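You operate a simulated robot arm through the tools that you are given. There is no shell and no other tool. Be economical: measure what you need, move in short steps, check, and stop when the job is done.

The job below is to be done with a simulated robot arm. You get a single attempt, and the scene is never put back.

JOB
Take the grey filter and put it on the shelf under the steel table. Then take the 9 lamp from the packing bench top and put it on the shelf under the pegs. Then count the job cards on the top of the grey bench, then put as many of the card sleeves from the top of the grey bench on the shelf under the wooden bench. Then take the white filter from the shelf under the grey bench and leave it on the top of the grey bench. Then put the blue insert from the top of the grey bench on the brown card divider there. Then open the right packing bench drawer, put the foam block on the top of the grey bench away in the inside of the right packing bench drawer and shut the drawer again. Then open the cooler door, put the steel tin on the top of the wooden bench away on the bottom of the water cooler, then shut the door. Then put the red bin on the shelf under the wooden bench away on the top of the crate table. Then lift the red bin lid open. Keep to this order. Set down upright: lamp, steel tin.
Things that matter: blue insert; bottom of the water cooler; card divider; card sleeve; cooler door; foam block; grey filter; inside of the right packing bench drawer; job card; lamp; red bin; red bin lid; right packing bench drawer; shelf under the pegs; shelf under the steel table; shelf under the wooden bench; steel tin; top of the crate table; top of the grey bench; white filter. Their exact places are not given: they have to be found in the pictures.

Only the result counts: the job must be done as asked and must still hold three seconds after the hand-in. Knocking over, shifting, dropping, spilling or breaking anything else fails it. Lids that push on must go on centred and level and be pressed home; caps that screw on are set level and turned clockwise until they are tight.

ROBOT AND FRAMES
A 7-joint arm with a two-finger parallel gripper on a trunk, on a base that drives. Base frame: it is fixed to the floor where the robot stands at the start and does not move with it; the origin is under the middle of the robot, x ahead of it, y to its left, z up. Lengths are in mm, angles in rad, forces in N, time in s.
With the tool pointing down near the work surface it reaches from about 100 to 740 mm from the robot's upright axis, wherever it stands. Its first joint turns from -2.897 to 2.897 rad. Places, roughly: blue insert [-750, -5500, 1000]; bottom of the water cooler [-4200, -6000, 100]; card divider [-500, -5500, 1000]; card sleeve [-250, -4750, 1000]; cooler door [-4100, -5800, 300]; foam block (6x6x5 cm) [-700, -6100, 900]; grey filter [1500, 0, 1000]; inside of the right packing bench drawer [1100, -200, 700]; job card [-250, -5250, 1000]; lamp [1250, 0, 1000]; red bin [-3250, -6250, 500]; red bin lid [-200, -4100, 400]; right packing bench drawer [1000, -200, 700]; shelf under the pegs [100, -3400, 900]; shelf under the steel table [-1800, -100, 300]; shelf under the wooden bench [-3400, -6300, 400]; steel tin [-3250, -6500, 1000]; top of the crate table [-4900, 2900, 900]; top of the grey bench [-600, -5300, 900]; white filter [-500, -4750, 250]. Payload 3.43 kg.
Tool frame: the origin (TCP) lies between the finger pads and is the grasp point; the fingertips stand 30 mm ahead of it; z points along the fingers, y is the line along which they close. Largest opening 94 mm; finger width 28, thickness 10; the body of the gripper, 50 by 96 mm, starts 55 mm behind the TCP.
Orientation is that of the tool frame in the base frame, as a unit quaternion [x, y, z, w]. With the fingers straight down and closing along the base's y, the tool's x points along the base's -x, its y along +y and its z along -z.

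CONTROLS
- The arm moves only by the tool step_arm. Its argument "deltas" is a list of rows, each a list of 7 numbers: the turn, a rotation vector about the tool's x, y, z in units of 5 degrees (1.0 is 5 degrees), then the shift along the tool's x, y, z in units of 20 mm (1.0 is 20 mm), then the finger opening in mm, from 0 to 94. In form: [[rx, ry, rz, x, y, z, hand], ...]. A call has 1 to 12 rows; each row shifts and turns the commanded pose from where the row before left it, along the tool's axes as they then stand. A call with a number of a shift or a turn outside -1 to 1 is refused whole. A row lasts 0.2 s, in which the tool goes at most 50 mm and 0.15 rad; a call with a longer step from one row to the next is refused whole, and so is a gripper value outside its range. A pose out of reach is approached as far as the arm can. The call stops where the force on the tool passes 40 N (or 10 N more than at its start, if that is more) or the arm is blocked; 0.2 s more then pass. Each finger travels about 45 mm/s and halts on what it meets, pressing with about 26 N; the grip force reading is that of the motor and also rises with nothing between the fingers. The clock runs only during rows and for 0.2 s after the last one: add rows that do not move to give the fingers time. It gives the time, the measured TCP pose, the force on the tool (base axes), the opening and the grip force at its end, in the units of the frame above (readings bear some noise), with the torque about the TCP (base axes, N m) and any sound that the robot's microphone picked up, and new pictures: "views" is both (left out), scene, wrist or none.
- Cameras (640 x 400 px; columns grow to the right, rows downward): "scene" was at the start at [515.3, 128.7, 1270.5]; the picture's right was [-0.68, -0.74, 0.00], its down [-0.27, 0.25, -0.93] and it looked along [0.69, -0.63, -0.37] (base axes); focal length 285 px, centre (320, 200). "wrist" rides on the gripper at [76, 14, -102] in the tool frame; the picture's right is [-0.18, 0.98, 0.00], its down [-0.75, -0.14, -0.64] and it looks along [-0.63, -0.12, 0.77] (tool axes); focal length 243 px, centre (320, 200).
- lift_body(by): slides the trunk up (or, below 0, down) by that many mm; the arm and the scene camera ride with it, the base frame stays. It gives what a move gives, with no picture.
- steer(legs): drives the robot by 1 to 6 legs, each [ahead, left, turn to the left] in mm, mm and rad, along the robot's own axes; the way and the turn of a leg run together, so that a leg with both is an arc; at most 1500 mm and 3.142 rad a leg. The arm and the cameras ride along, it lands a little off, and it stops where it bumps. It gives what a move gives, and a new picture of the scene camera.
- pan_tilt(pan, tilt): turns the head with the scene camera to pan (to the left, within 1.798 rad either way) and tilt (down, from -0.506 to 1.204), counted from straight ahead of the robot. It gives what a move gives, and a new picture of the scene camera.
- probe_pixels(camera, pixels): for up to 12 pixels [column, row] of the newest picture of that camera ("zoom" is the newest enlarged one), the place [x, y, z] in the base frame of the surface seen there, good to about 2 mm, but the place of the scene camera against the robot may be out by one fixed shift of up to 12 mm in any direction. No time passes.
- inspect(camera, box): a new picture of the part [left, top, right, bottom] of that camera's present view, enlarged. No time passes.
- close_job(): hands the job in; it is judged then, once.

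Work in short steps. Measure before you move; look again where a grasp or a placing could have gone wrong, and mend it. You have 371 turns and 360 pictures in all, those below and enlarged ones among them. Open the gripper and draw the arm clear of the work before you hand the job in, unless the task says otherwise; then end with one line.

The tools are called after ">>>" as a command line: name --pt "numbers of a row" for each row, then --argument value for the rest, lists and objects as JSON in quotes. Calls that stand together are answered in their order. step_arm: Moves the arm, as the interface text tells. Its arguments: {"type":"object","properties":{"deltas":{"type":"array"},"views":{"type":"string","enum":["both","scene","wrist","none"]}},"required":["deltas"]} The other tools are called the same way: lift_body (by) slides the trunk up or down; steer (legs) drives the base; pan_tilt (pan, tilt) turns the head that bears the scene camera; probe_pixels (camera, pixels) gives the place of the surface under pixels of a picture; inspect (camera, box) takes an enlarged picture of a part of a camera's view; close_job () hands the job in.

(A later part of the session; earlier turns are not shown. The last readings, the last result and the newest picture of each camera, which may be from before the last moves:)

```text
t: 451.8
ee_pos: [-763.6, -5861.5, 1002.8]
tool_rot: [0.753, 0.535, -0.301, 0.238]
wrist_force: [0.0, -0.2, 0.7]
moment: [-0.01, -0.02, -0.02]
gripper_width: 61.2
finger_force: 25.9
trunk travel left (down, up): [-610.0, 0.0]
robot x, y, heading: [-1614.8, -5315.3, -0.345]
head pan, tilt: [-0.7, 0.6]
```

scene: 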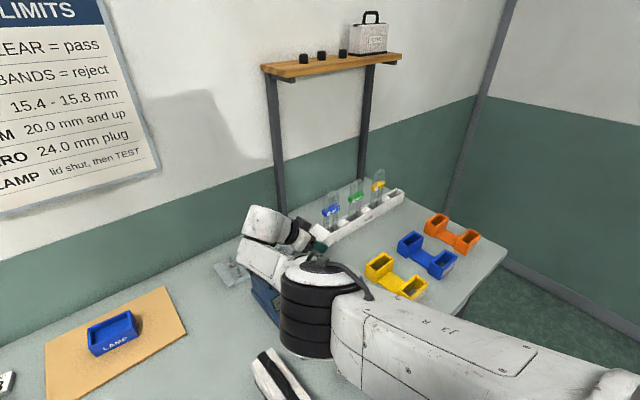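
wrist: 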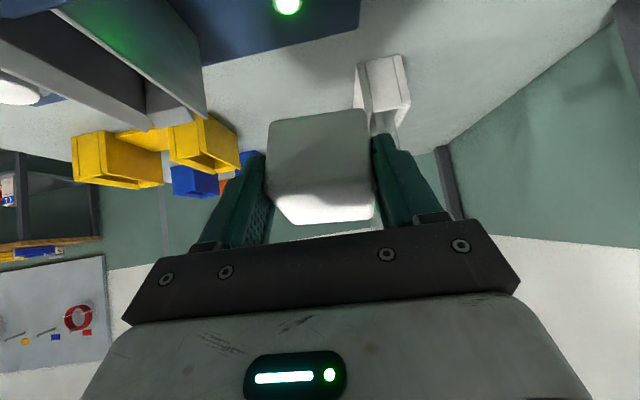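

>>> probe_pixels --camera "wrist" --pixels '[[203, 112], [150, 115], [60, 30], [190, 60], [260, 40], [185, 155], [380, 65], [405, 100]]'

>>> probe_pixels --camera "scene" --pixels '[[331, 211], [355, 196], [377, 184], [333, 194], [355, 182], [378, 171], [327, 240], [400, 195]]'

```text
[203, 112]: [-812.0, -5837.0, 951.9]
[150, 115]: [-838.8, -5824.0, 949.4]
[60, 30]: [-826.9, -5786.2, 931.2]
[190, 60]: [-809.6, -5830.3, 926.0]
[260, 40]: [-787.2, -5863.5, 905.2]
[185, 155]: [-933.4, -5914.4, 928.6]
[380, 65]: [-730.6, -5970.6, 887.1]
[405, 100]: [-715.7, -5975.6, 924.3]
```

```text
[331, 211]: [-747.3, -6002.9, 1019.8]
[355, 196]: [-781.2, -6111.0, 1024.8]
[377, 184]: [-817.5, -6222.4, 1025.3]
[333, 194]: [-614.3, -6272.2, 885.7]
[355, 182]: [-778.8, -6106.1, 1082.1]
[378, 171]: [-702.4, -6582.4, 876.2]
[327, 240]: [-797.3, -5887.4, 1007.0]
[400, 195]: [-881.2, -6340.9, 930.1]
```

Holder corner (z 952) is close to the foam's path; shift right 30 mm then back 500 mm.

>>> steer --legs '[[0, -32, 0], [-600, 0, 0]]'

>>> pan_tilt --pan -0.3 --tilt 0.5

```text
t: 455.6
ee_pos: [-1320.5, -5681.4, 1002.7]
tool_rot: [0.746, 0.543, -0.299, 0.242]
wrist_force: [-0.3, 0.4, -0.3]
moment: [0.0, 0.0, 0.01]
gripper_width: 61.0
finger_force: 26.4
trunk travel left (down, up): [-610.0, 0.0]
robot x, y, heading: [-2187.0, -5152.1, -0.323]
head pan, tilt: [-0.7, 0.6]
```

scene: 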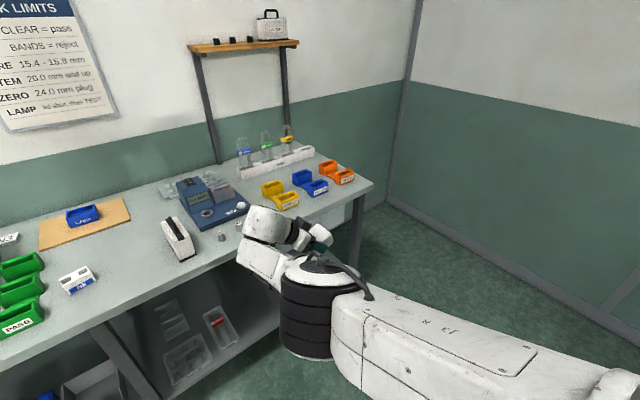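

```text
t: 456.5
ee_pos: [-1321.7, -5680.9, 1003.1]
tool_rot: [0.746, 0.544, -0.298, 0.242]
wrist_force: [-0.1, 0.9, -0.8]
moment: [0.05, -0.02, 0.0]
gripper_width: 60.9
finger_force: 26.1
trunk travel left (down, up): [-610.0, 0.0]
robot x, y, heading: [-2184.4, -5149.8, -0.321]
head pan, tilt: [-0.3, 0.499]
```

scene: 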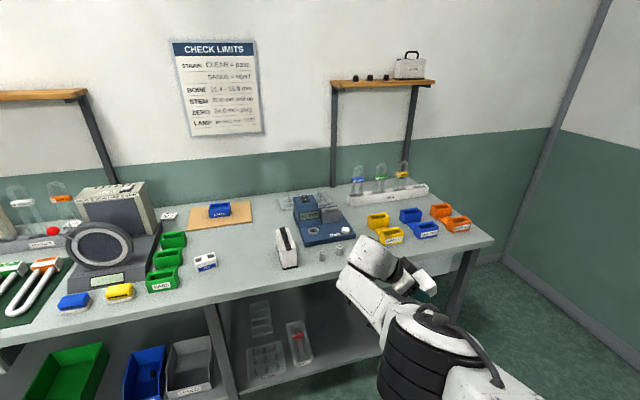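

All is in order. I now carry the foam to the packing bench by strafing left along the aisle (e≈-335).

>>> steer --legs '[[0, 0, -0.02], [0, 1500, 0], [0, 1500, 0], [0, 1500, 0], [0, 1500, 0]]'

```text
t: 485.1
ee_pos: [471.7, 26.4, 1003.4]
tool_rot: [0.738, 0.554, -0.295, 0.246]
wrist_force: [-0.5, -0.7, 0.2]
moment: [0.05, -0.01, 0.0]
gripper_width: 60.5
finger_force: 26.1
trunk travel left (down, up): [-610.0, 0.0]
robot x, y, heading: [-406.4, 532.1, -0.288]
head pan, tilt: [-0.3, 0.499]
```

scene: 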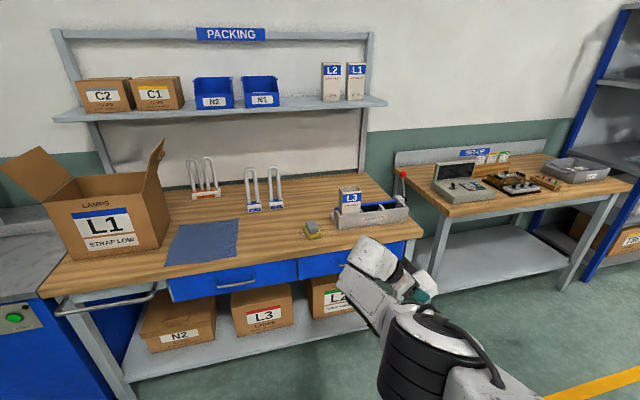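

I probe the free area between cloth and sponge, and the drawers.

>>> probe_pixels --camera "scene" --pixels '[[270, 250], [238, 258], [303, 232], [298, 268], [235, 282], [325, 270], [345, 262], [275, 230]]'

>>> steer --legs '[[0, 0, -0.053], [0, 345, 0], [420, 0, 0]]'

```text
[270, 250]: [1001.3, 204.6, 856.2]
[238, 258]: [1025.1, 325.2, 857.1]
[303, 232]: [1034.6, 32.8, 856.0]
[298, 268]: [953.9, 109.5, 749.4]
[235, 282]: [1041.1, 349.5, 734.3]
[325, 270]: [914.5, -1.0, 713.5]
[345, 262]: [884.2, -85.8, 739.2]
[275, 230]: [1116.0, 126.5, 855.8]
```

```text
t: 490.0
ee_pos: [964.4, 177.9, 1002.6]
tool_rot: [0.75, 0.538, -0.3, 0.239]
wrist_force: [0.4, 0.3, -0.1]
moment: [0.01, 0.01, -0.01]
gripper_width: 60.7
finger_force: 26.1
trunk travel left (down, up): [-610.0, 0.0]
robot x, y, heading: [109.7, 720.0, -0.331]
head pan, tilt: [-0.3, 0.499]
```

scene: 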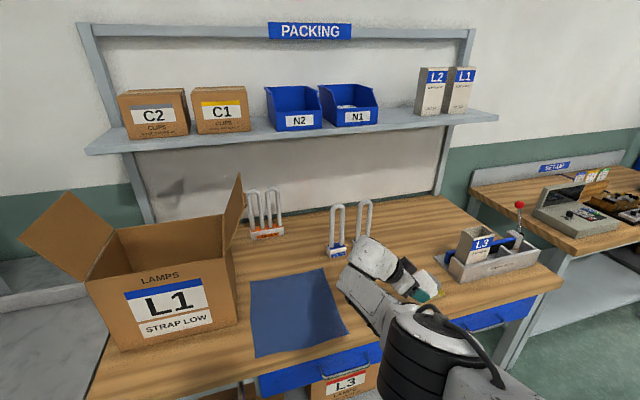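

Drive ahead 125 mm, bring the foam upright (ry +4), and lower the trunk toward the bench.

>>> steer --legs '[[125, 0, 0]]'

>>> step_arm --pt "0 1 0 0 0 0 40" --pt "0 1 0 0 0 0 40" --pt "0 1 0 0 0 0 40" --pt "0 1 0 0 0 0 40" --views "none"

>>> lift_body --by -100

>>> step_arm --pt "0 0 0 0 0 0 40" --views "wrist"

```text
t: 491.3
ee_pos: [1084.1, 132.3, 1001.7]
tool_rot: [0.752, 0.536, -0.301, 0.239]
wrist_force: [-0.2, 0.1, 0.0]
moment: [0.0, 0.02, 0.0]
gripper_width: 60.9
finger_force: 26.2
trunk travel left (down, up): [-610.0, 0.0]
robot x, y, heading: [230.6, 676.1, -0.337]
head pan, tilt: [-0.3, 0.499]
```

scene: 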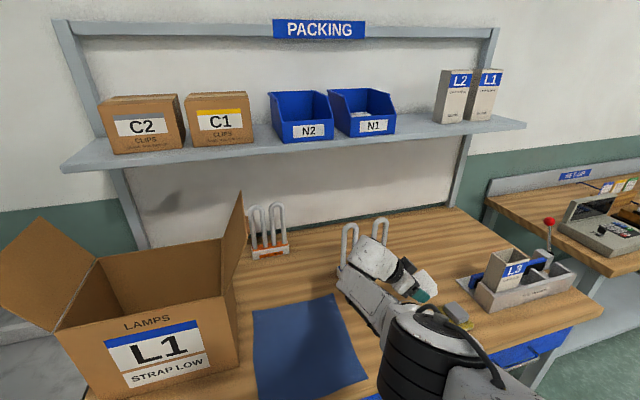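

```text
t: 492.3
ee_pos: [1099.2, 143.6, 1003.3]
tool_rot: [0.777, 0.573, -0.195, 0.171]
wrist_force: [-0.8, -0.7, 0.3]
moment: [0.02, 0.01, -0.01]
gripper_width: 60.7
finger_force: 26.2
out of reach, approached as far as the arm can: row 2, 3
trunk travel left (down, up): [-610.0, 0.0]
robot x, y, heading: [228.1, 678.6, -0.334]
head pan, tilt: [-0.3, 0.499]
```

```text
t: 493.6
ee_pos: [1098.8, 144.2, 904.4]
tool_rot: [0.778, 0.572, -0.195, 0.17]
wrist_force: [0.5, 0.4, -0.7]
moment: [0.01, 0.01, 0.01]
gripper_width: 60.8
finger_force: 25.9
trunk travel left (down, up): [-510.0, 100.0]
robot x, y, heading: [228.7, 680.7, -0.335]
head pan, tilt: [-0.3, 0.499]
```

```text
t: 494.0
ee_pos: [1098.3, 143.4, 904.1]
tool_rot: [0.778, 0.573, -0.195, 0.17]
wrist_force: [0.0, -0.4, 0.5]
moment: [0.03, -0.01, -0.01]
gripper_width: 60.7
finger_force: 26.1
trunk travel left (down, up): [-510.0, 100.0]
robot x, y, heading: [228.9, 679.7, -0.34]
head pan, tilt: [-0.3, 0.499]
```

wrist: 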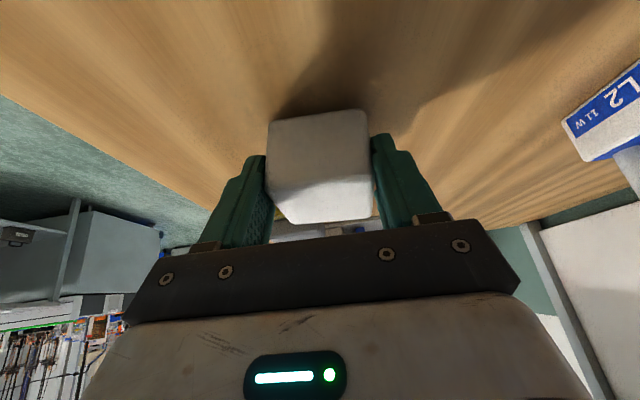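

Foam is nearly upright 15–20 mm above the bench. Lower in steps.

>>> lift_body --by -13

>>> lift_body --by -3

>>> lift_body --by -3

```text
t: 494.6
ee_pos: [1101.0, 140.8, 898.6]
tool_rot: [0.777, 0.572, -0.197, 0.176]
wrist_force: [-2.0, 1.2, 10.0]
moment: [0.17, 0.39, -0.03]
gripper_width: 60.2
finger_force: 26.1
trunk travel left (down, up): [-497.0, 113.0]
robot x, y, heading: [226.9, 681.0, -0.339]
head pan, tilt: [-0.3, 0.499]
stopped: the force on the tool passed its limit at 43 N (the readings are from after the stop); the commanded pose is now the measured one
```

```text
t: 495.1
ee_pos: [1102.9, 140.5, 899.8]
tool_rot: [0.776, 0.572, -0.198, 0.178]
wrist_force: [-3.7, 1.6, 31.6]
moment: [0.43, 0.95, -0.03]
gripper_width: 60.2
finger_force: 26.0
trunk travel left (down, up): [-494.0, 116.0]
robot x, y, heading: [226.0, 671.2, -0.335]
head pan, tilt: [-0.3, 0.499]
```

```text
t: 495.5
ee_pos: [1103.7, 140.6, 899.7]
tool_rot: [0.775, 0.572, -0.198, 0.18]
wrist_force: [-1.0, 2.0, 11.6]
moment: [0.22, 0.36, -0.04]
gripper_width: 59.4
finger_force: 26.0
trunk travel left (down, up): [-493.0, 117.0]
robot x, y, heading: [228.9, 680.1, -0.335]
head pan, tilt: [-0.3, 0.499]
stopped: the force on the tool passed its limit at 44 N (the readings are from after the stop); the commanded pose is now the measured one
```

Already in contact; I unload 8 mm and open.

>>> lift_body --by 9

>>> step_arm --pt "0 0 0 0 0 0 75" --pt "0 0 0 0 0 0 94" --pt "0 0 0 0 0 0 94" --views "wrist"

```text
t: 496.1
ee_pos: [1102.7, 139.2, 906.1]
tool_rot: [0.776, 0.572, -0.197, 0.178]
wrist_force: [0.9, 0.1, -0.4]
moment: [-0.02, 0.01, 0.02]
gripper_width: 59.0
finger_force: 26.3
trunk travel left (down, up): [-502.0, 108.0]
robot x, y, heading: [228.4, 678.7, -0.337]
head pan, tilt: [-0.3, 0.499]
```

```text
t: 496.9
ee_pos: [1102.1, 139.1, 906.2]
tool_rot: [0.775, 0.573, -0.197, 0.179]
wrist_force: [0.5, 0.3, 0.8]
moment: [-0.01, -0.01, -0.03]
gripper_width: 93.9
finger_force: 0.1
trunk travel left (down, up): [-502.0, 108.0]
robot x, y, heading: [230.8, 679.0, -0.337]
head pan, tilt: [-0.3, 0.499]
```

wrist: 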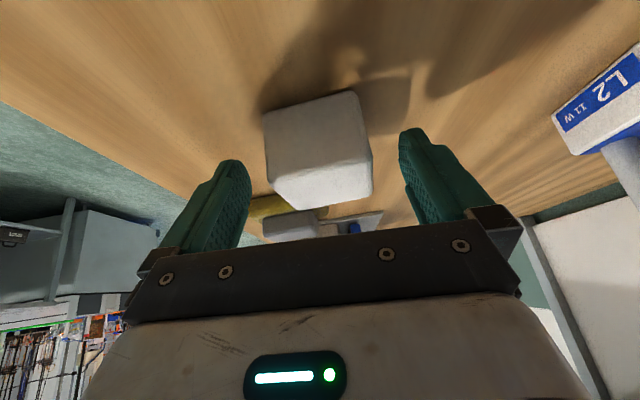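

Foam rests on the bench. I record its position and withdraw upward with the trunk.

>>> probe_pixels --camera "wrist" --pixels '[[270, 150], [362, 135], [308, 205], [371, 190], [315, 170], [266, 120], [350, 97]]'

>>> lift_body --by 108

```text
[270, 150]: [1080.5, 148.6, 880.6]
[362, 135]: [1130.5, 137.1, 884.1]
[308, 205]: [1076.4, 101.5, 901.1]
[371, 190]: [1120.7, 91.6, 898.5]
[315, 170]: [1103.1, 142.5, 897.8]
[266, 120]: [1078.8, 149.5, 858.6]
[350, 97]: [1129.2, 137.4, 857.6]
```

```text
t: 498.3
ee_pos: [1103.3, 140.0, 1014.9]
tool_rot: [0.775, 0.573, -0.197, 0.178]
wrist_force: [0.2, -0.3, 1.1]
moment: [-0.02, -0.01, 0.0]
gripper_width: 94.1
finger_force: 0.0
trunk travel left (down, up): [-610.0, 0.0]
robot x, y, heading: [225.8, 674.4, -0.336]
head pan, tilt: [-0.3, 0.499]
```

Next the drawer: back off, shift right in front of it, set the tool to 45° forward tilt with vertical-plane closing.

>>> steer --legs '[[-450, 0, 0], [0, -350, 0]]'

>>> step_arm --pt "0 1 0 0 0 0 94" --pt "0 1 0 0 0 0 94" --pt "0 1 0 0 0 0 94" --pt "0 1 0 0 0 0 94" --pt "0 1 0 0 0 0 94" --pt "0 1 0 0 0 0 94" --views "none"

>>> step_arm --pt "-1 0 0 0 0 0 60" --pt "-1 0 0 0 0 0 60" --pt "-1 0 0 0 0 0 60" --pt "-1 0 0 0 0 0 60" --pt "-1 0 0 0 0 0 60" --pt "-1 0 0 0 0 0 60" --pt "-1 0 0 0 0 0 60" --pt "-1 0 0 0 0 0 60" --pt "-1 0 0 0 0 0 60" --views "none"

>>> lift_body --by -250

```text
t: 502.9
ee_pos: [549.4, -39.0, 1014.6]
tool_rot: [0.777, 0.571, -0.197, 0.178]
wrist_force: [0.4, 0.2, 0.6]
moment: [0.04, -0.01, -0.02]
gripper_width: 93.7
finger_force: 0.1
trunk travel left (down, up): [-610.0, 0.0]
robot x, y, heading: [-322.6, 499.6, -0.342]
head pan, tilt: [-0.3, 0.499]
```

scene: 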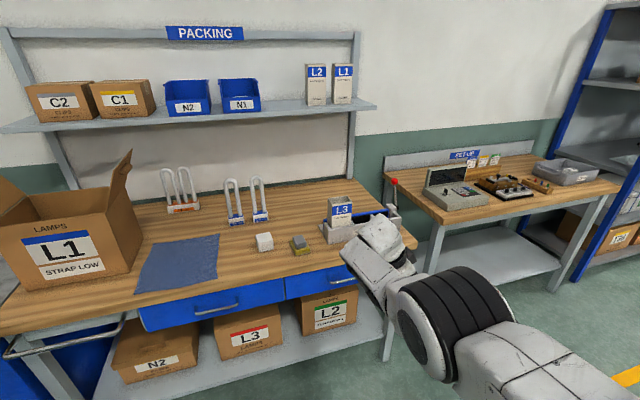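

```text
t: 504.3
ee_pos: [547.3, -31.5, 1016.5]
tool_rot: [0.801, 0.598, 0.01, 0.024]
wrist_force: [-0.3, 1.2, 0.2]
moment: [-0.03, 0.04, 0.01]
gripper_width: 94.3
finger_force: 0.1
out of reach, approached as far as the arm can: row 5, 6
trunk travel left (down, up): [-610.0, 0.0]
robot x, y, heading: [-324.8, 500.8, -0.341]
head pan, tilt: [-0.3, 0.499]
```

```text
t: 506.3
ee_pos: [560.8, -37.8, 1035.3]
tool_rot: [0.73, 0.549, 0.238, 0.329]
wrist_force: [-0.4, -1.0, 0.1]
moment: [-0.01, 0.01, -0.03]
gripper_width: 59.9
finger_force: 0.0
out of reach, approached as far as the arm can: row 1
trunk travel left (down, up): [-610.0, 0.0]
robot x, y, heading: [-318.8, 505.2, -0.338]
head pan, tilt: [-0.3, 0.499]
```

```text
t: 508.9
ee_pos: [561.1, -39.0, 785.2]
tool_rot: [0.731, 0.549, 0.239, 0.329]
wrist_force: [-0.2, -0.4, 0.1]
moment: [0.02, 0.02, -0.02]
gripper_width: 59.7
finger_force: 0.1
trunk travel left (down, up): [-360.0, 250.0]
robot x, y, heading: [-320.4, 502.9, -0.341]
head pan, tilt: [-0.3, 0.499]
```

I look at the right drawer's handle.

>>> pan_tilt --pan 0.1 --tilt 0.6

```text
t: 509.8
ee_pos: [560.5, -38.5, 785.7]
tool_rot: [0.731, 0.549, 0.237, 0.329]
wrist_force: [0.1, 0.4, -0.3]
moment: [0.03, -0.03, -0.03]
gripper_width: 59.9
finger_force: 0.1
trunk travel left (down, up): [-360.0, 250.0]
robot x, y, heading: [-322.4, 503.0, -0.336]
head pan, tilt: [0.099, 0.6]
```

scene: 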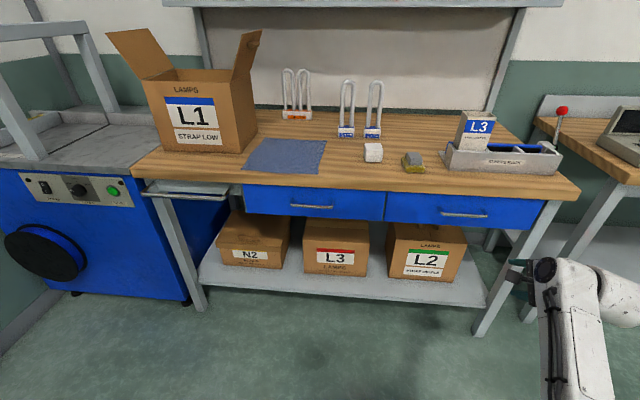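

>>> inspect --camera "scene" --box '[380, 180, 560, 260]'

>>> probe_pixels --camera "zoom" --pixels '[[220, 228], [300, 240], [372, 243], [300, 246], [225, 222], [380, 238], [300, 215], [300, 260], [60, 210], [520, 245], [310, 243]]'

```text
3.56 times, centred on (470, 220) of scene
```

zoom: 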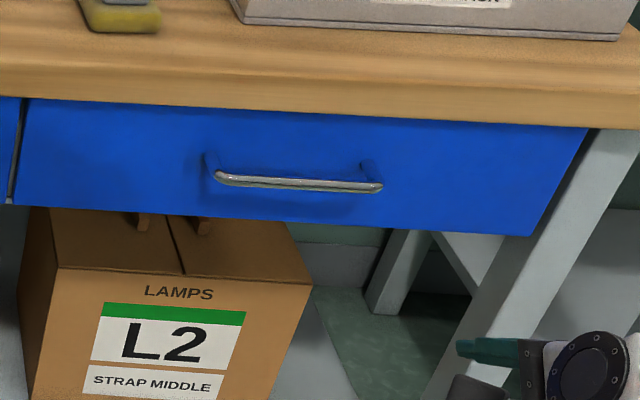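

```text
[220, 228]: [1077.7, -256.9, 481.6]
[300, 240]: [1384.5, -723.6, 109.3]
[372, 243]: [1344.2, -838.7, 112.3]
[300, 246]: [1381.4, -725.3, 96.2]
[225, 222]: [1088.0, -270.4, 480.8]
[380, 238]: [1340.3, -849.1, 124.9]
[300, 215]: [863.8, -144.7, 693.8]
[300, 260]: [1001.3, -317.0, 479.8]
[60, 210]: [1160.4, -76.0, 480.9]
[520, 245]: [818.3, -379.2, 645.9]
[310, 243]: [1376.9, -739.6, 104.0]
```

>>> probe_pixels --camera "zoom" --pixels '[[230, 178], [260, 182], [300, 184], [340, 186], [370, 187], [215, 165], [300, 150], [300, 115], [30, 150], [540, 200]]'

```text
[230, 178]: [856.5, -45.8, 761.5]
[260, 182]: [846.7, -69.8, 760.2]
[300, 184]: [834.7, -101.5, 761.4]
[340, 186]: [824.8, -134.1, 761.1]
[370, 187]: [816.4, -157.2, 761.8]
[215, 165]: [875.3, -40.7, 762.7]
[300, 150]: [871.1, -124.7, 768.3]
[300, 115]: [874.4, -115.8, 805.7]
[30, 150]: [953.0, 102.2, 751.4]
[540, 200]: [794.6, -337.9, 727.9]
```

Bar centre e≈826, s≈184, z≈753. I drive left 33, ahead 225 mm, open the fingers to 32 mm and lower 24 mm.

>>> steer --legs '[[0, 33, 0], [225, 0, 0]]'

>>> step_arm --pt "0 0 0 0 -0.74 0.67 32" --pt "0 0 0 0 -0.15 0.14 32" --pt "0 0 0 0 0 0 32" --views "wrist"

```text
t: 511.9
ee_pos: [785.4, -88.1, 784.7]
tool_rot: [0.732, 0.547, 0.237, 0.329]
wrist_force: [-0.1, -0.1, -0.2]
moment: [0.02, 0.01, 0.0]
gripper_width: 59.9
finger_force: 0.1
trunk travel left (down, up): [-360.0, 250.0]
robot x, y, heading: [-90.5, 453.5, -0.349]
head pan, tilt: [0.099, 0.6]
```

scene: 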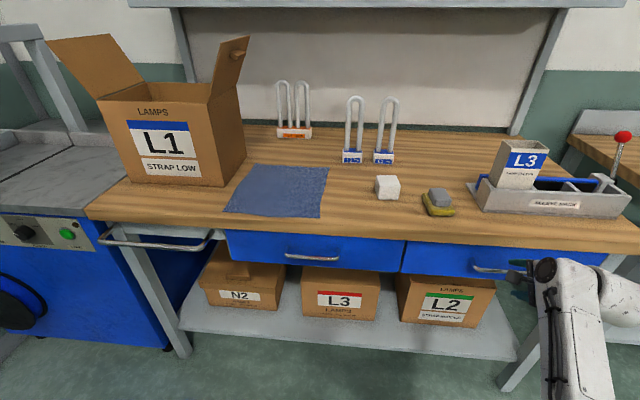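

```text
t: 512.7
ee_pos: [786.1, -87.6, 760.3]
tool_rot: [0.732, 0.547, 0.237, 0.33]
wrist_force: [-0.6, -0.2, 0.3]
moment: [0.03, 0.0, 0.01]
gripper_width: 32.0
finger_force: 0.0
trunk travel left (down, up): [-360.0, 250.0]
robot x, y, heading: [-98.5, 458.2, -0.341]
head pan, tilt: [0.099, 0.6]
```

wrist: 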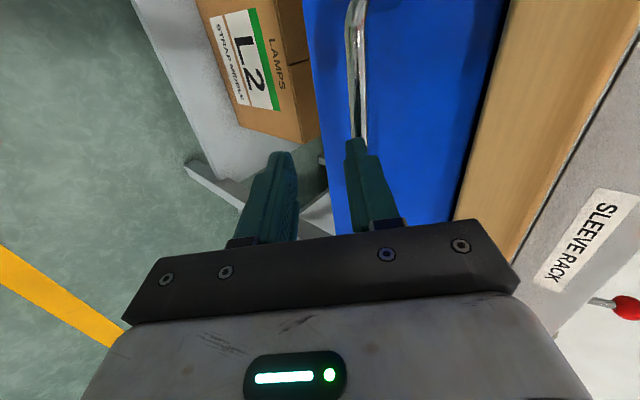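

>>> probe_pixels --camera "wrist" --pixels '[[358, 130], [355, 100], [353, 60], [352, 30], [420, 120]]'

```text
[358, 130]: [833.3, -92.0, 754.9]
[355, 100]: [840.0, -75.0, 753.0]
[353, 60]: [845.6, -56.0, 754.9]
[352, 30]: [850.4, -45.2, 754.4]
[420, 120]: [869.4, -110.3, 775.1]
```

Bar centre ≈ e 821, z 752. I move +28 mm along tool y, then advance 31 mm along tool z so the bar enters between the fingers.

>>> step_arm --pt "0 0 0 0 0.7 0 32" --pt "0 0 0 0 0.7 0 32" --pt "0 0 0 0 0 0.5 32" --pt "0 0 0 0 0 0.5 32" --pt "0 0 0 0 0 0.5 32" --views "wrist"

```text
t: 513.9
ee_pos: [826.2, -100.0, 761.6]
tool_rot: [0.732, 0.547, 0.236, 0.33]
wrist_force: [-0.9, 0.9, 0.4]
moment: [-0.01, 0.0, 0.01]
gripper_width: 31.8
finger_force: 0.2
trunk travel left (down, up): [-360.0, 250.0]
robot x, y, heading: [-92.0, 454.9, -0.349]
head pan, tilt: [0.099, 0.6]
```

wrist: 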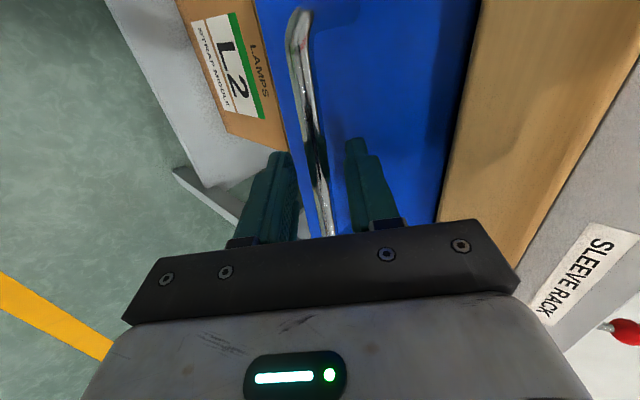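

The bar is between the fingers. Close, then drive back 300 mm to open the drawer.

>>> step_arm --pt "0 0 0 0 0 0 0" --pt "0 0 0 0 0 0 0" --pt "0 0 0 0 0 0 0" --views "none"

>>> steer --legs '[[-150, 0, 0]]'

```text
t: 514.7
ee_pos: [825.9, -100.5, 762.4]
tool_rot: [0.732, 0.547, 0.236, 0.329]
wrist_force: [0.9, 0.5, 0.2]
moment: [0.59, -0.15, -1.1]
gripper_width: 12.9
finger_force: 45.7
trunk travel left (down, up): [-360.0, 250.0]
robot x, y, heading: [-94.5, 459.0, -0.345]
head pan, tilt: [0.099, 0.6]
```

```text
t: 516.1
ee_pos: [681.6, -48.9, 761.1]
tool_rot: [0.732, 0.547, 0.237, 0.33]
wrist_force: [-1.4, -1.8, -0.4]
moment: [1.14, -0.36, -0.59]
gripper_width: 12.7
finger_force: 44.4
trunk travel left (down, up): [-360.0, 250.0]
robot x, y, heading: [-236.1, 510.4, -0.344]
head pan, tilt: [0.099, 0.6]
```

scene: 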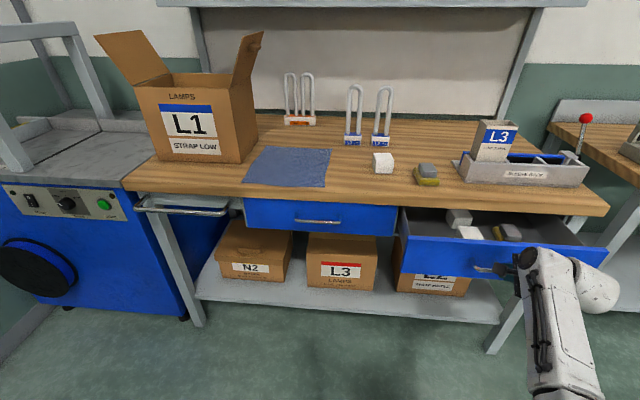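

The drawer opens; it contains some items. Pull 110 mm more.

>>> steer --legs '[[-110, 0, 0]]'

>>> inspect --camera "scene" --box '[380, 180, 620, 330]'

```text
t: 517.3
ee_pos: [577.0, -12.2, 760.8]
tool_rot: [0.733, 0.547, 0.236, 0.33]
wrist_force: [-3.6, -7.4, 0.1]
moment: [1.08, -0.4, -0.63]
gripper_width: 12.7
finger_force: 44.8
trunk travel left (down, up): [-360.0, 250.0]
robot x, y, heading: [-340.7, 545.2, -0.348]
head pan, tilt: [0.099, 0.6]
```

scene: 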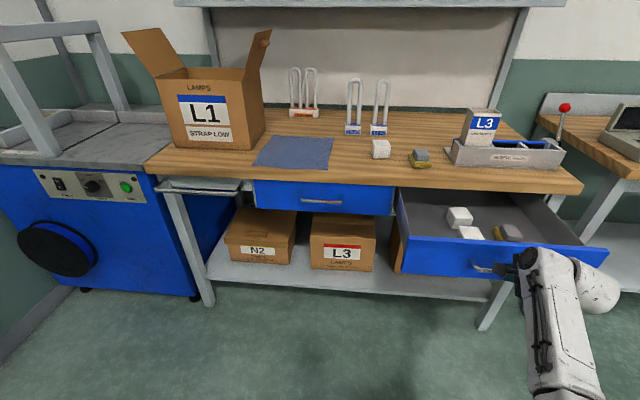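

```text
2.67 times, centred on (500, 255) of scene
```

zoom: 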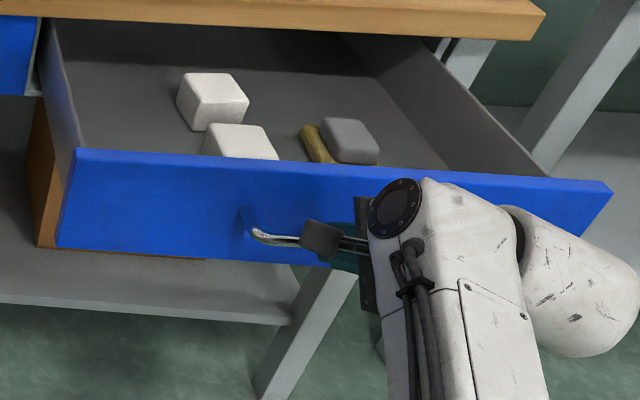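

>>> probe_pixels --camera "zoom" --pixels '[[120, 120], [95, 135], [180, 100], [212, 130], [205, 148], [75, 100], [150, 145], [130, 60], [400, 140], [480, 160], [375, 160], [250, 158]]'

```text
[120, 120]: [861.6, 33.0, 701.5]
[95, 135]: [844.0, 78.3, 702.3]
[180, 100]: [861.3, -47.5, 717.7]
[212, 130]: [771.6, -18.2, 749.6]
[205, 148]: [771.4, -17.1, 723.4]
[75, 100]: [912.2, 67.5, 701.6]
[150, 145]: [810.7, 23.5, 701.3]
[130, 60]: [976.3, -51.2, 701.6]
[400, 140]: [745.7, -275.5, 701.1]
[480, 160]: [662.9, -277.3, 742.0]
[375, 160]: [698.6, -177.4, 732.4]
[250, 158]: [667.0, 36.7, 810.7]
```

Free spot in the drawer's left part (e≈735, s≈318, floor z≈693). I release the handle, withdraw, raise, and return the tool to vertical.

>>> step_arm --pt "0 0 0 0 0 0 34" --pt "0 0 0 0 0 0 34" --pt "0 0 0 0 0 -0.6 34" --pt "0 0 0 0 0 -1 34" --pt "0 0 0 0 0 -1 34" --pt "0 0 0 0 0 -1 60" --pt "0 0 0 0 0 -1 80" --views "none"

>>> lift_body --by 250

>>> step_arm --pt "1 0 0 0 0 0 80" --pt "1 0 0 0 0 0 80" --pt "1 0 0 0 0 0 80" --pt "1 0 0 0 0 0 80" --pt "1 0 0 0 0 0 80" --pt "1 0 0 0 0 0 80" --pt "1 0 0 0 0 0 80" --pt "1 0 0 0 0 0 80" --pt "0.6 0 0 0 0 0 80" --views "none"

>>> steer --legs '[[0, 300, 0.008], [420, 0, 0]]'

```text
t: 518.9
ee_pos: [510.4, 9.9, 823.3]
tool_rot: [0.733, 0.546, 0.236, 0.33]
wrist_force: [-1.5, -0.3, 0.0]
moment: [0.02, 0.01, 0.01]
gripper_width: 79.8
finger_force: 0.0
trunk travel left (down, up): [-360.0, 250.0]
robot x, y, heading: [-342.1, 547.5, -0.347]
head pan, tilt: [0.099, 0.6]
```

```text
t: 521.5
ee_pos: [512.0, 9.7, 1073.1]
tool_rot: [0.732, 0.547, 0.236, 0.331]
wrist_force: [0.1, -0.2, 1.0]
moment: [0.02, -0.02, -0.01]
gripper_width: 80.0
finger_force: 0.1
trunk travel left (down, up): [-610.0, 0.0]
robot x, y, heading: [-339.4, 546.0, -0.346]
head pan, tilt: [0.099, 0.6]
```

```text
t: 523.5
ee_pos: [511.3, 9.5, 1074.0]
tool_rot: [0.803, 0.595, 0.02, 0.038]
wrist_force: [-0.3, -0.3, 0.1]
moment: [0.01, -0.04, 0.0]
gripper_width: 80.1
finger_force: 0.0
trunk travel left (down, up): [-610.0, 0.0]
robot x, y, heading: [-340.5, 543.5, -0.346]
head pan, tilt: [0.099, 0.6]
```

```text
t: 527.7
ee_pos: [1001.9, 153.9, 1074.2]
tool_rot: [0.8, 0.598, 0.021, 0.038]
wrist_force: [-1.7, 0.6, 0.6]
moment: [0.02, 0.01, -0.01]
gripper_width: 80.1
finger_force: 0.1
trunk travel left (down, up): [-610.0, 0.0]
robot x, y, heading: [142.1, 682.1, -0.336]
head pan, tilt: [0.099, 0.6]
```

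scene: 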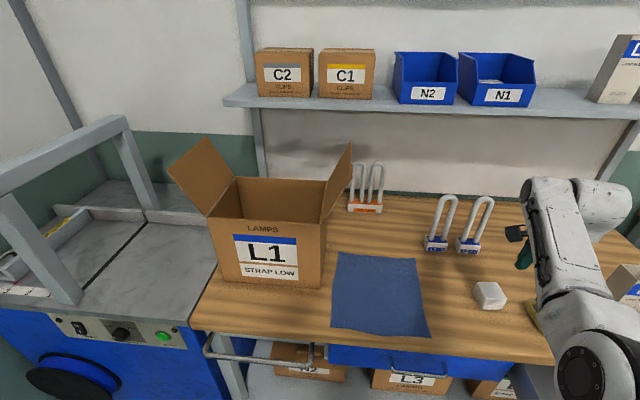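

Drive ahead 106 mm to bring the tool over the foam; untilt the residual 5° and align yaw.

>>> steer --legs '[[106, 0, 0]]'

>>> step_arm --pt "1 0 -0.3 0 0 0 94" --pt "0 0 -0.36 0 0 0.5 94" --pt "0 0 0 0 0 1 94" --pt "0 0 0 0 0 1 94" --pt "0 0 0 0 0 1 94" --views "wrist"

```text
t: 528.8
ee_pos: [1104.0, 117.4, 1073.9]
tool_rot: [0.8, 0.598, 0.02, 0.038]
wrist_force: [0.5, -1.1, -0.9]
moment: [0.0, 0.01, 0.04]
gripper_width: 80.3
finger_force: 0.1
trunk travel left (down, up): [-610.0, 0.0]
robot x, y, heading: [249.3, 647.5, -0.337]
head pan, tilt: [0.099, 0.6]
```

scene: 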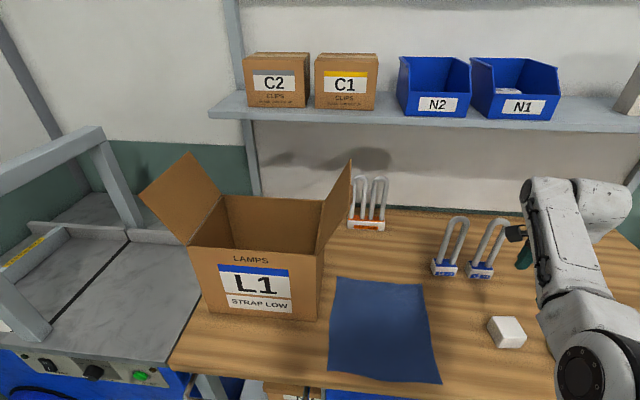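

```text
t: 530.0
ee_pos: [1118.9, 133.6, 1012.1]
tool_rot: [0.797, 0.601, 0.058, -0.006]
wrist_force: [-2.3, -2.5, -1.6]
moment: [0.13, -0.11, 0.01]
gripper_width: 93.9
finger_force: 0.2
trunk travel left (down, up): [-610.0, 0.0]
robot x, y, heading: [246.4, 647.0, -0.34]
head pan, tilt: [0.099, 0.6]
```

wrist: 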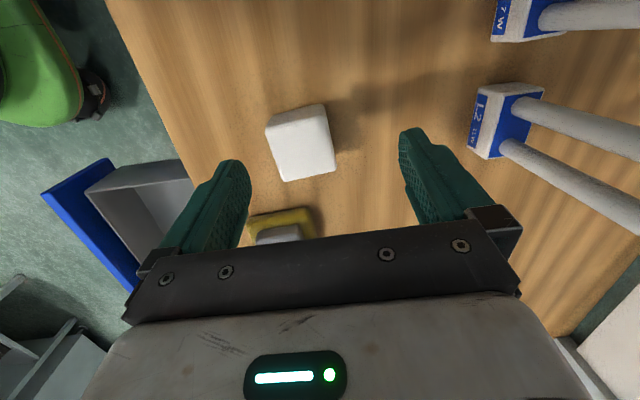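

>>> step_arm --pt "0 0 0 0 0 0 94" --pt "0 0 0 0 0 0 94" --views "none"

>>> probe_pixels --camera "wrist" --pixels '[[267, 125], [322, 105], [333, 170], [284, 180], [302, 140]]'

```text
t: 530.6
ee_pos: [1102.1, 117.4, 1003.4]
tool_rot: [0.783, 0.622, -0.007, 0.004]
wrist_force: [1.0, 0.8, 0.3]
moment: [0.03, -0.04, 0.0]
gripper_width: 94.1
finger_force: 0.0
trunk travel left (down, up): [-610.0, 0.0]
robot x, y, heading: [244.2, 645.7, -0.333]
head pan, tilt: [0.099, 0.6]
```

```text
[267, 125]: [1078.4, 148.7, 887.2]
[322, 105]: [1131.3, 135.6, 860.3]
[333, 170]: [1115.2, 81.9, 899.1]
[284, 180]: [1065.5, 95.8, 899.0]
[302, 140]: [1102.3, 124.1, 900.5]
```

Settled and centred over the foam. Descend to z≈886 and grip.

>>> step_arm --pt "0 0 0 0 -0.2 0.9 94" --pt "0 0 0 0 0 1 94" --pt "0 0 0 0 0 1 94" --pt "0 0 0 0 0 1 94" --pt "0 0 0 0 0 1 94" --pt "0 0 0 0 0 1 94" --pt "0 0 0 0 0 0 60" --pt "0 0 0 0 0 0 40" --pt "0 0 0 0 0 0 40" --pt "0 0 0 0 0 0 40" --views "wrist"

```text
t: 532.0
ee_pos: [1083.7, 131.2, 927.7]
tool_rot: [0.783, 0.621, -0.004, 0.014]
wrist_force: [0.2, 1.1, 14.0]
moment: [0.03, -0.66, 0.07]
gripper_width: 94.0
finger_force: 0.1
out of reach, approached as far as the arm can: row 1, 2, 3, 4, 5, 6
trunk travel left (down, up): [-610.0, 0.0]
robot x, y, heading: [248.3, 651.0, -0.336]
head pan, tilt: [0.099, 0.6]
stopped in row 6: the force on the tool passed its limit at 56 N (the readings are from after the stop); the commanded pose is now the measured one
```

wrist: 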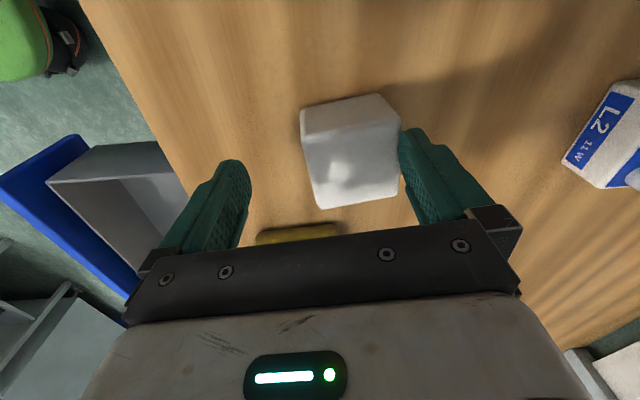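

The finger pressed the foam top. I rise 40 mm, drive 35 mm closer, then lower by trunk.

>>> step_arm --pt "0 0 0 0 0 -1 94" --pt "0 0 0 0 0 -1 94" --pt "0 0 0 0 0 0 94" --views "none"

>>> steer --legs '[[20, 0, 0]]'

>>> step_arm --pt "0 0 0 0 0 0 94" --pt "0 0 0 0 0 0 94" --views "wrist"

>>> probe_pixels --camera "wrist" --pixels '[[300, 120], [330, 150], [370, 110], [310, 170], [350, 190]]'

```text
t: 532.8
ee_pos: [1094.3, 133.8, 958.7]
tool_rot: [0.776, 0.63, 0.004, 0.023]
wrist_force: [-0.3, 0.2, 0.0]
moment: [-0.01, 0.02, -0.03]
gripper_width: 94.1
finger_force: 0.0
out of reach, approached as far as the arm can: row 2
trunk travel left (down, up): [-610.0, 0.0]
robot x, y, heading: [245.4, 648.6, -0.338]
head pan, tilt: [0.099, 0.6]
```

```text
t: 533.6
ee_pos: [1112.7, 128.3, 958.5]
tool_rot: [0.776, 0.63, 0.004, 0.024]
wrist_force: [0.7, -0.3, 0.3]
moment: [0.0, 0.0, 0.0]
gripper_width: 94.3
finger_force: 0.2
trunk travel left (down, up): [-610.0, 0.0]
robot x, y, heading: [265.8, 639.3, -0.339]
head pan, tilt: [0.099, 0.6]
```

scene: 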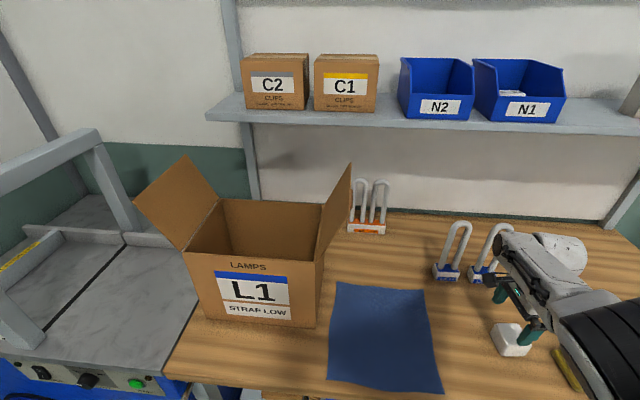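

```text
t: 534.2
ee_pos: [1113.2, 128.3, 958.7]
tool_rot: [0.776, 0.631, 0.004, 0.024]
wrist_force: [0.8, -0.3, 0.2]
moment: [-0.04, -0.02, -0.02]
gripper_width: 94.3
finger_force: 0.0
trunk travel left (down, up): [-610.0, 0.0]
robot x, y, heading: [262.1, 642.8, -0.333]
head pan, tilt: [0.099, 0.6]
```

wrist: 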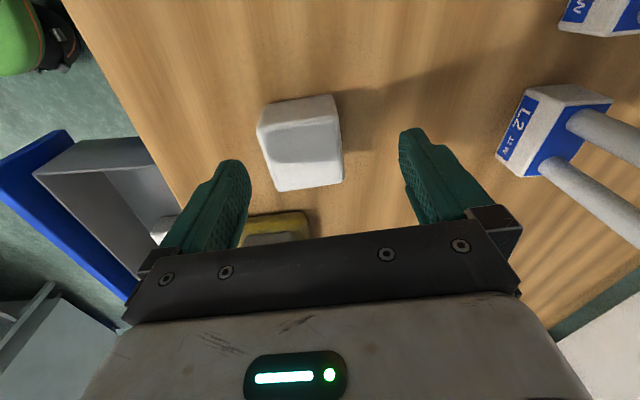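

```text
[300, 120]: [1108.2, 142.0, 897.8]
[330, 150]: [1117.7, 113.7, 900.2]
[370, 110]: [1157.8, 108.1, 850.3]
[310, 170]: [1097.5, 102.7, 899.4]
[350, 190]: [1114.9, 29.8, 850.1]
```

Shift the tool 10 mm back and right, then lower the trunk 72 mm.

>>> step_arm --pt "0 0 0 -0.5 -0.55 0 94" --pt "0 0 0 0 0 0 94" --views "none"

>>> lift_body --by -40

>>> lift_body --by -31

>>> step_arm --pt "0 0 0 0 0 0 60" --pt "0 0 0 0 0 0 40" --pt "0 0 0 0 0 0 40" --pt "0 0 0 0 0 0 40" --views "wrist"

```text
t: 534.8
ee_pos: [1108.1, 122.1, 960.9]
tool_rot: [0.777, 0.629, 0.004, 0.026]
wrist_force: [0.2, 0.0, 0.3]
moment: [-0.02, 0.01, -0.01]
gripper_width: 94.0
finger_force: 0.1
out of reach, approached as far as the arm can: row 1
trunk travel left (down, up): [-610.0, 0.0]
robot x, y, heading: [265.3, 645.8, -0.336]
head pan, tilt: [0.099, 0.6]
```

```text
t: 535.6
ee_pos: [1106.6, 122.0, 922.0]
tool_rot: [0.776, 0.63, 0.004, 0.026]
wrist_force: [-0.1, 0.0, 0.7]
moment: [-0.01, -0.02, 0.03]
gripper_width: 93.8
finger_force: 0.1
trunk travel left (down, up): [-570.0, 40.0]
robot x, y, heading: [270.1, 639.3, -0.331]
head pan, tilt: [0.099, 0.6]
```

```text
t: 536.4
ee_pos: [1107.1, 120.1, 891.2]
tool_rot: [0.776, 0.63, 0.005, 0.026]
wrist_force: [-0.2, 0.8, -0.7]
moment: [0.02, -0.04, 0.01]
gripper_width: 94.0
finger_force: 0.0
trunk travel left (down, up): [-539.0, 71.0]
robot x, y, heading: [265.2, 642.4, -0.335]
head pan, tilt: [0.099, 0.6]
```

```text
t: 537.4
ee_pos: [1107.2, 121.8, 889.1]
tool_rot: [0.776, 0.63, 0.004, 0.027]
wrist_force: [-0.9, 1.2, 1.9]
moment: [-0.02, 0.06, -0.04]
gripper_width: 63.4
finger_force: 25.6
trunk travel left (down, up): [-539.0, 71.0]
robot x, y, heading: [263.9, 642.2, -0.339]
head pan, tilt: [0.099, 0.6]
```

wrist: 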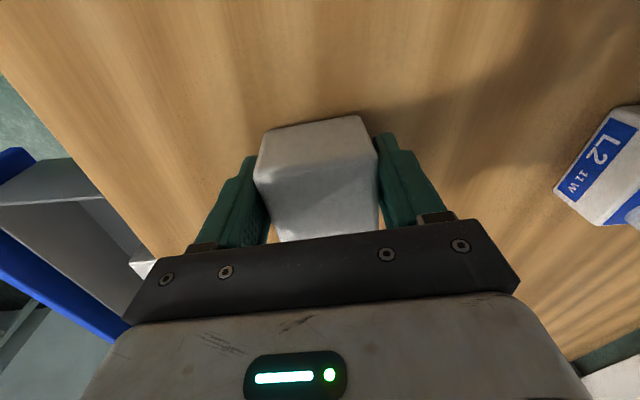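

Gripped. Raise, move back 267 and right 167 mm over the drawer's left part.

>>> lift_body --by 71

>>> steer --legs '[[-268, 0, 0], [0, -167, 0]]'

>>> step_arm --pt "0 0 0 0 0 0 40" --views "wrist"

```text
t: 538.5
ee_pos: [1108.4, 121.9, 961.4]
tool_rot: [0.777, 0.629, 0.004, 0.027]
wrist_force: [-0.2, 0.3, 0.2]
moment: [0.02, 0.01, 0.0]
gripper_width: 63.5
finger_force: 25.5
trunk travel left (down, up): [-610.0, 0.0]
robot x, y, heading: [263.9, 640.0, -0.341]
head pan, tilt: [0.099, 0.6]
```

```text
t: 541.4
ee_pos: [804.4, 52.4, 960.3]
tool_rot: [0.776, 0.63, 0.005, 0.027]
wrist_force: [0.7, -0.3, -0.4]
moment: [-0.01, -0.01, 0.0]
gripper_width: 63.2
finger_force: 25.7
trunk travel left (down, up): [-610.0, 0.0]
robot x, y, heading: [-37.6, 571.9, -0.331]
head pan, tilt: [0.099, 0.6]
```

scene: 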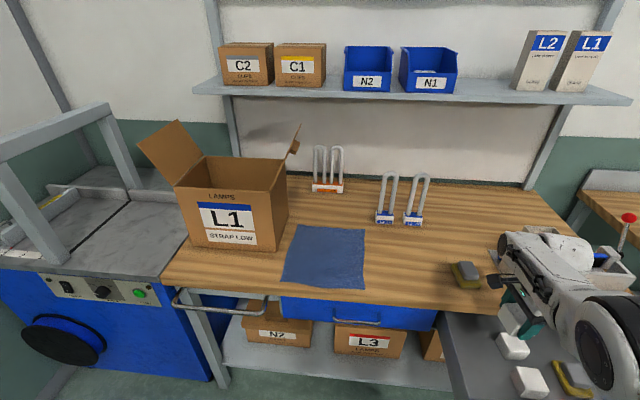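

```text
t: 541.8
ee_pos: [804.5, 52.0, 960.7]
tool_rot: [0.776, 0.63, 0.005, 0.027]
wrist_force: [0.9, 0.2, 0.1]
moment: [-0.01, 0.0, -0.01]
gripper_width: 63.4
finger_force: 25.9
trunk travel left (down, up): [-610.0, 0.0]
robot x, y, heading: [-35.0, 569.9, -0.329]
head pan, tilt: [0.099, 0.6]
```

wrist: 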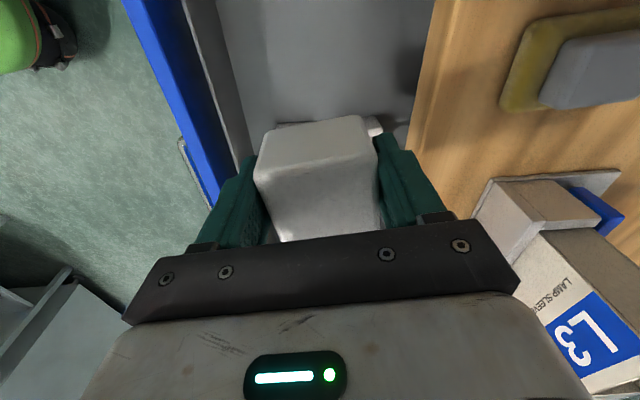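

Over the drawer. Lower the trunk 190 mm, check, then finish.

>>> lift_body --by -195

>>> lift_body --by -20

>>> lift_body --by -5

>>> step_arm --pt "0 0 0 0 0 0 40" --views "wrist"

```text
t: 543.9
ee_pos: [806.4, 52.8, 766.2]
tool_rot: [0.776, 0.63, 0.005, 0.027]
wrist_force: [0.5, 0.7, -0.2]
moment: [-0.02, 0.0, 0.02]
gripper_width: 63.4
finger_force: 25.7
trunk travel left (down, up): [-415.0, 195.0]
robot x, y, heading: [-41.1, 569.3, -0.335]
head pan, tilt: [0.099, 0.6]
```

```text
t: 544.6
ee_pos: [803.4, 51.2, 747.2]
tool_rot: [0.776, 0.63, 0.004, 0.026]
wrist_force: [0.2, -0.3, 0.4]
moment: [0.0, 0.0, -0.05]
gripper_width: 63.5
finger_force: 25.8
trunk travel left (down, up): [-395.0, 215.0]
robot x, y, heading: [-39.6, 570.3, -0.331]
head pan, tilt: [0.099, 0.6]
```

```text
t: 545.1
ee_pos: [805.5, 52.1, 741.3]
tool_rot: [0.776, 0.63, 0.005, 0.027]
wrist_force: [0.2, -0.4, 0.0]
moment: [0.02, 0.01, -0.01]
gripper_width: 63.3
finger_force: 26.8
trunk travel left (down, up): [-390.0, 220.0]
robot x, y, heading: [-35.6, 569.5, -0.337]
head pan, tilt: [0.099, 0.6]
```

```text
t: 545.5
ee_pos: [804.8, 53.1, 741.1]
tool_rot: [0.776, 0.63, 0.004, 0.027]
wrist_force: [-0.1, 0.0, 0.3]
moment: [0.04, -0.01, -0.04]
gripper_width: 63.3
finger_force: 26.0
trunk travel left (down, up): [-390.0, 220.0]
robot x, y, heading: [-38.8, 571.6, -0.337]
head pan, tilt: [0.099, 0.6]
```

wrist: 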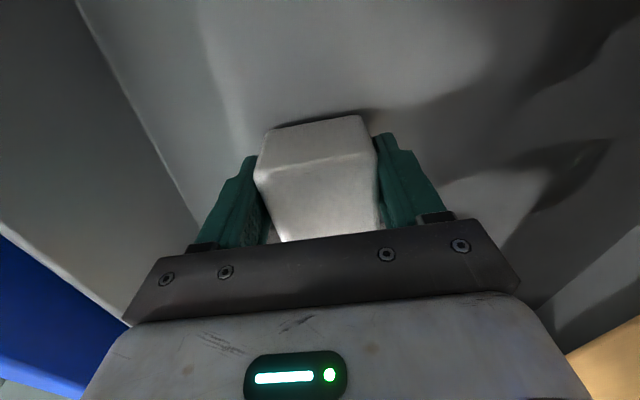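

>>> lift_body --by -4

>>> lift_body --by -2

>>> probe_pixels --camera "wrist" --pixels '[[300, 60], [450, 60], [315, 120]]'

```text
t: 546.0
ee_pos: [805.0, 51.6, 737.0]
tool_rot: [0.776, 0.63, 0.005, 0.027]
wrist_force: [0.1, 0.2, 0.2]
moment: [0.04, 0.06, 0.05]
gripper_width: 63.4
finger_force: 25.8
trunk travel left (down, up): [-386.0, 224.0]
robot x, y, heading: [-33.3, 568.1, -0.336]
head pan, tilt: [0.099, 0.6]
```

```text
t: 546.6
ee_pos: [806.6, 51.4, 736.9]
tool_rot: [0.775, 0.631, 0.005, 0.027]
wrist_force: [0.0, -0.6, 9.3]
moment: [-0.01, 0.24, 0.01]
gripper_width: 63.4
finger_force: 26.4
trunk travel left (down, up): [-384.0, 226.0]
robot x, y, heading: [-33.5, 572.7, -0.333]
head pan, tilt: [0.099, 0.6]
```

```text
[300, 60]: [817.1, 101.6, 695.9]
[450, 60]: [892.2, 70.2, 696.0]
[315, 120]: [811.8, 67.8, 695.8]
```

Foam rests on the drawer floor. Open, and raise the trunk.

>>> step_arm --pt "0 0 0 0 0 0 75" --pt "0 0 0 0 0 0 90" --pt "0 0 0 0 0 0 90" --views "none"

>>> lift_body --by 226

>>> step_arm --pt "0 0 0 0 0 0 90" --views "wrist"

```text
t: 547.4
ee_pos: [805.3, 50.9, 735.1]
tool_rot: [0.776, 0.63, 0.005, 0.027]
wrist_force: [0.0, 0.4, -0.6]
moment: [-0.01, -0.04, -0.02]
gripper_width: 90.0
finger_force: 0.1
trunk travel left (down, up): [-384.0, 226.0]
robot x, y, heading: [-36.3, 569.2, -0.332]
head pan, tilt: [0.099, 0.6]
```

```text
t: 549.8
ee_pos: [804.5, 52.3, 960.6]
tool_rot: [0.776, 0.63, 0.004, 0.027]
wrist_force: [0.2, -0.2, -0.7]
moment: [0.03, -0.01, 0.06]
gripper_width: 90.1
finger_force: 0.0
trunk travel left (down, up): [-610.0, 0.0]
robot x, y, heading: [-37.5, 572.6, -0.336]
head pan, tilt: [0.099, 0.6]
```

```text
t: 550.1
ee_pos: [804.7, 52.0, 960.4]
tool_rot: [0.776, 0.63, 0.005, 0.027]
wrist_force: [0.0, 0.5, 0.9]
moment: [-0.01, 0.01, -0.02]
gripper_width: 90.0
finger_force: 0.1
trunk travel left (down, up): [-610.0, 0.0]
robot x, y, heading: [-38.6, 573.9, -0.332]
head pan, tilt: [0.099, 0.6]
```

wrist: 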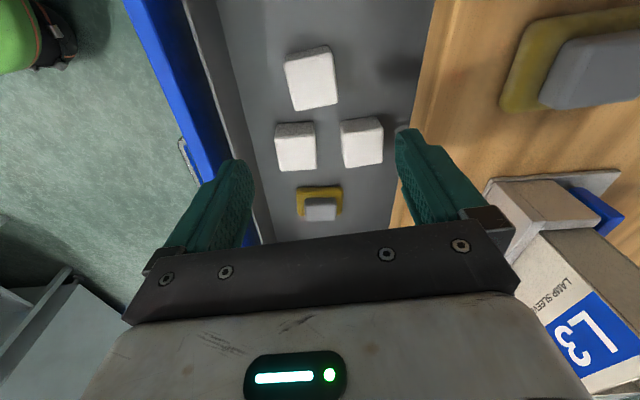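

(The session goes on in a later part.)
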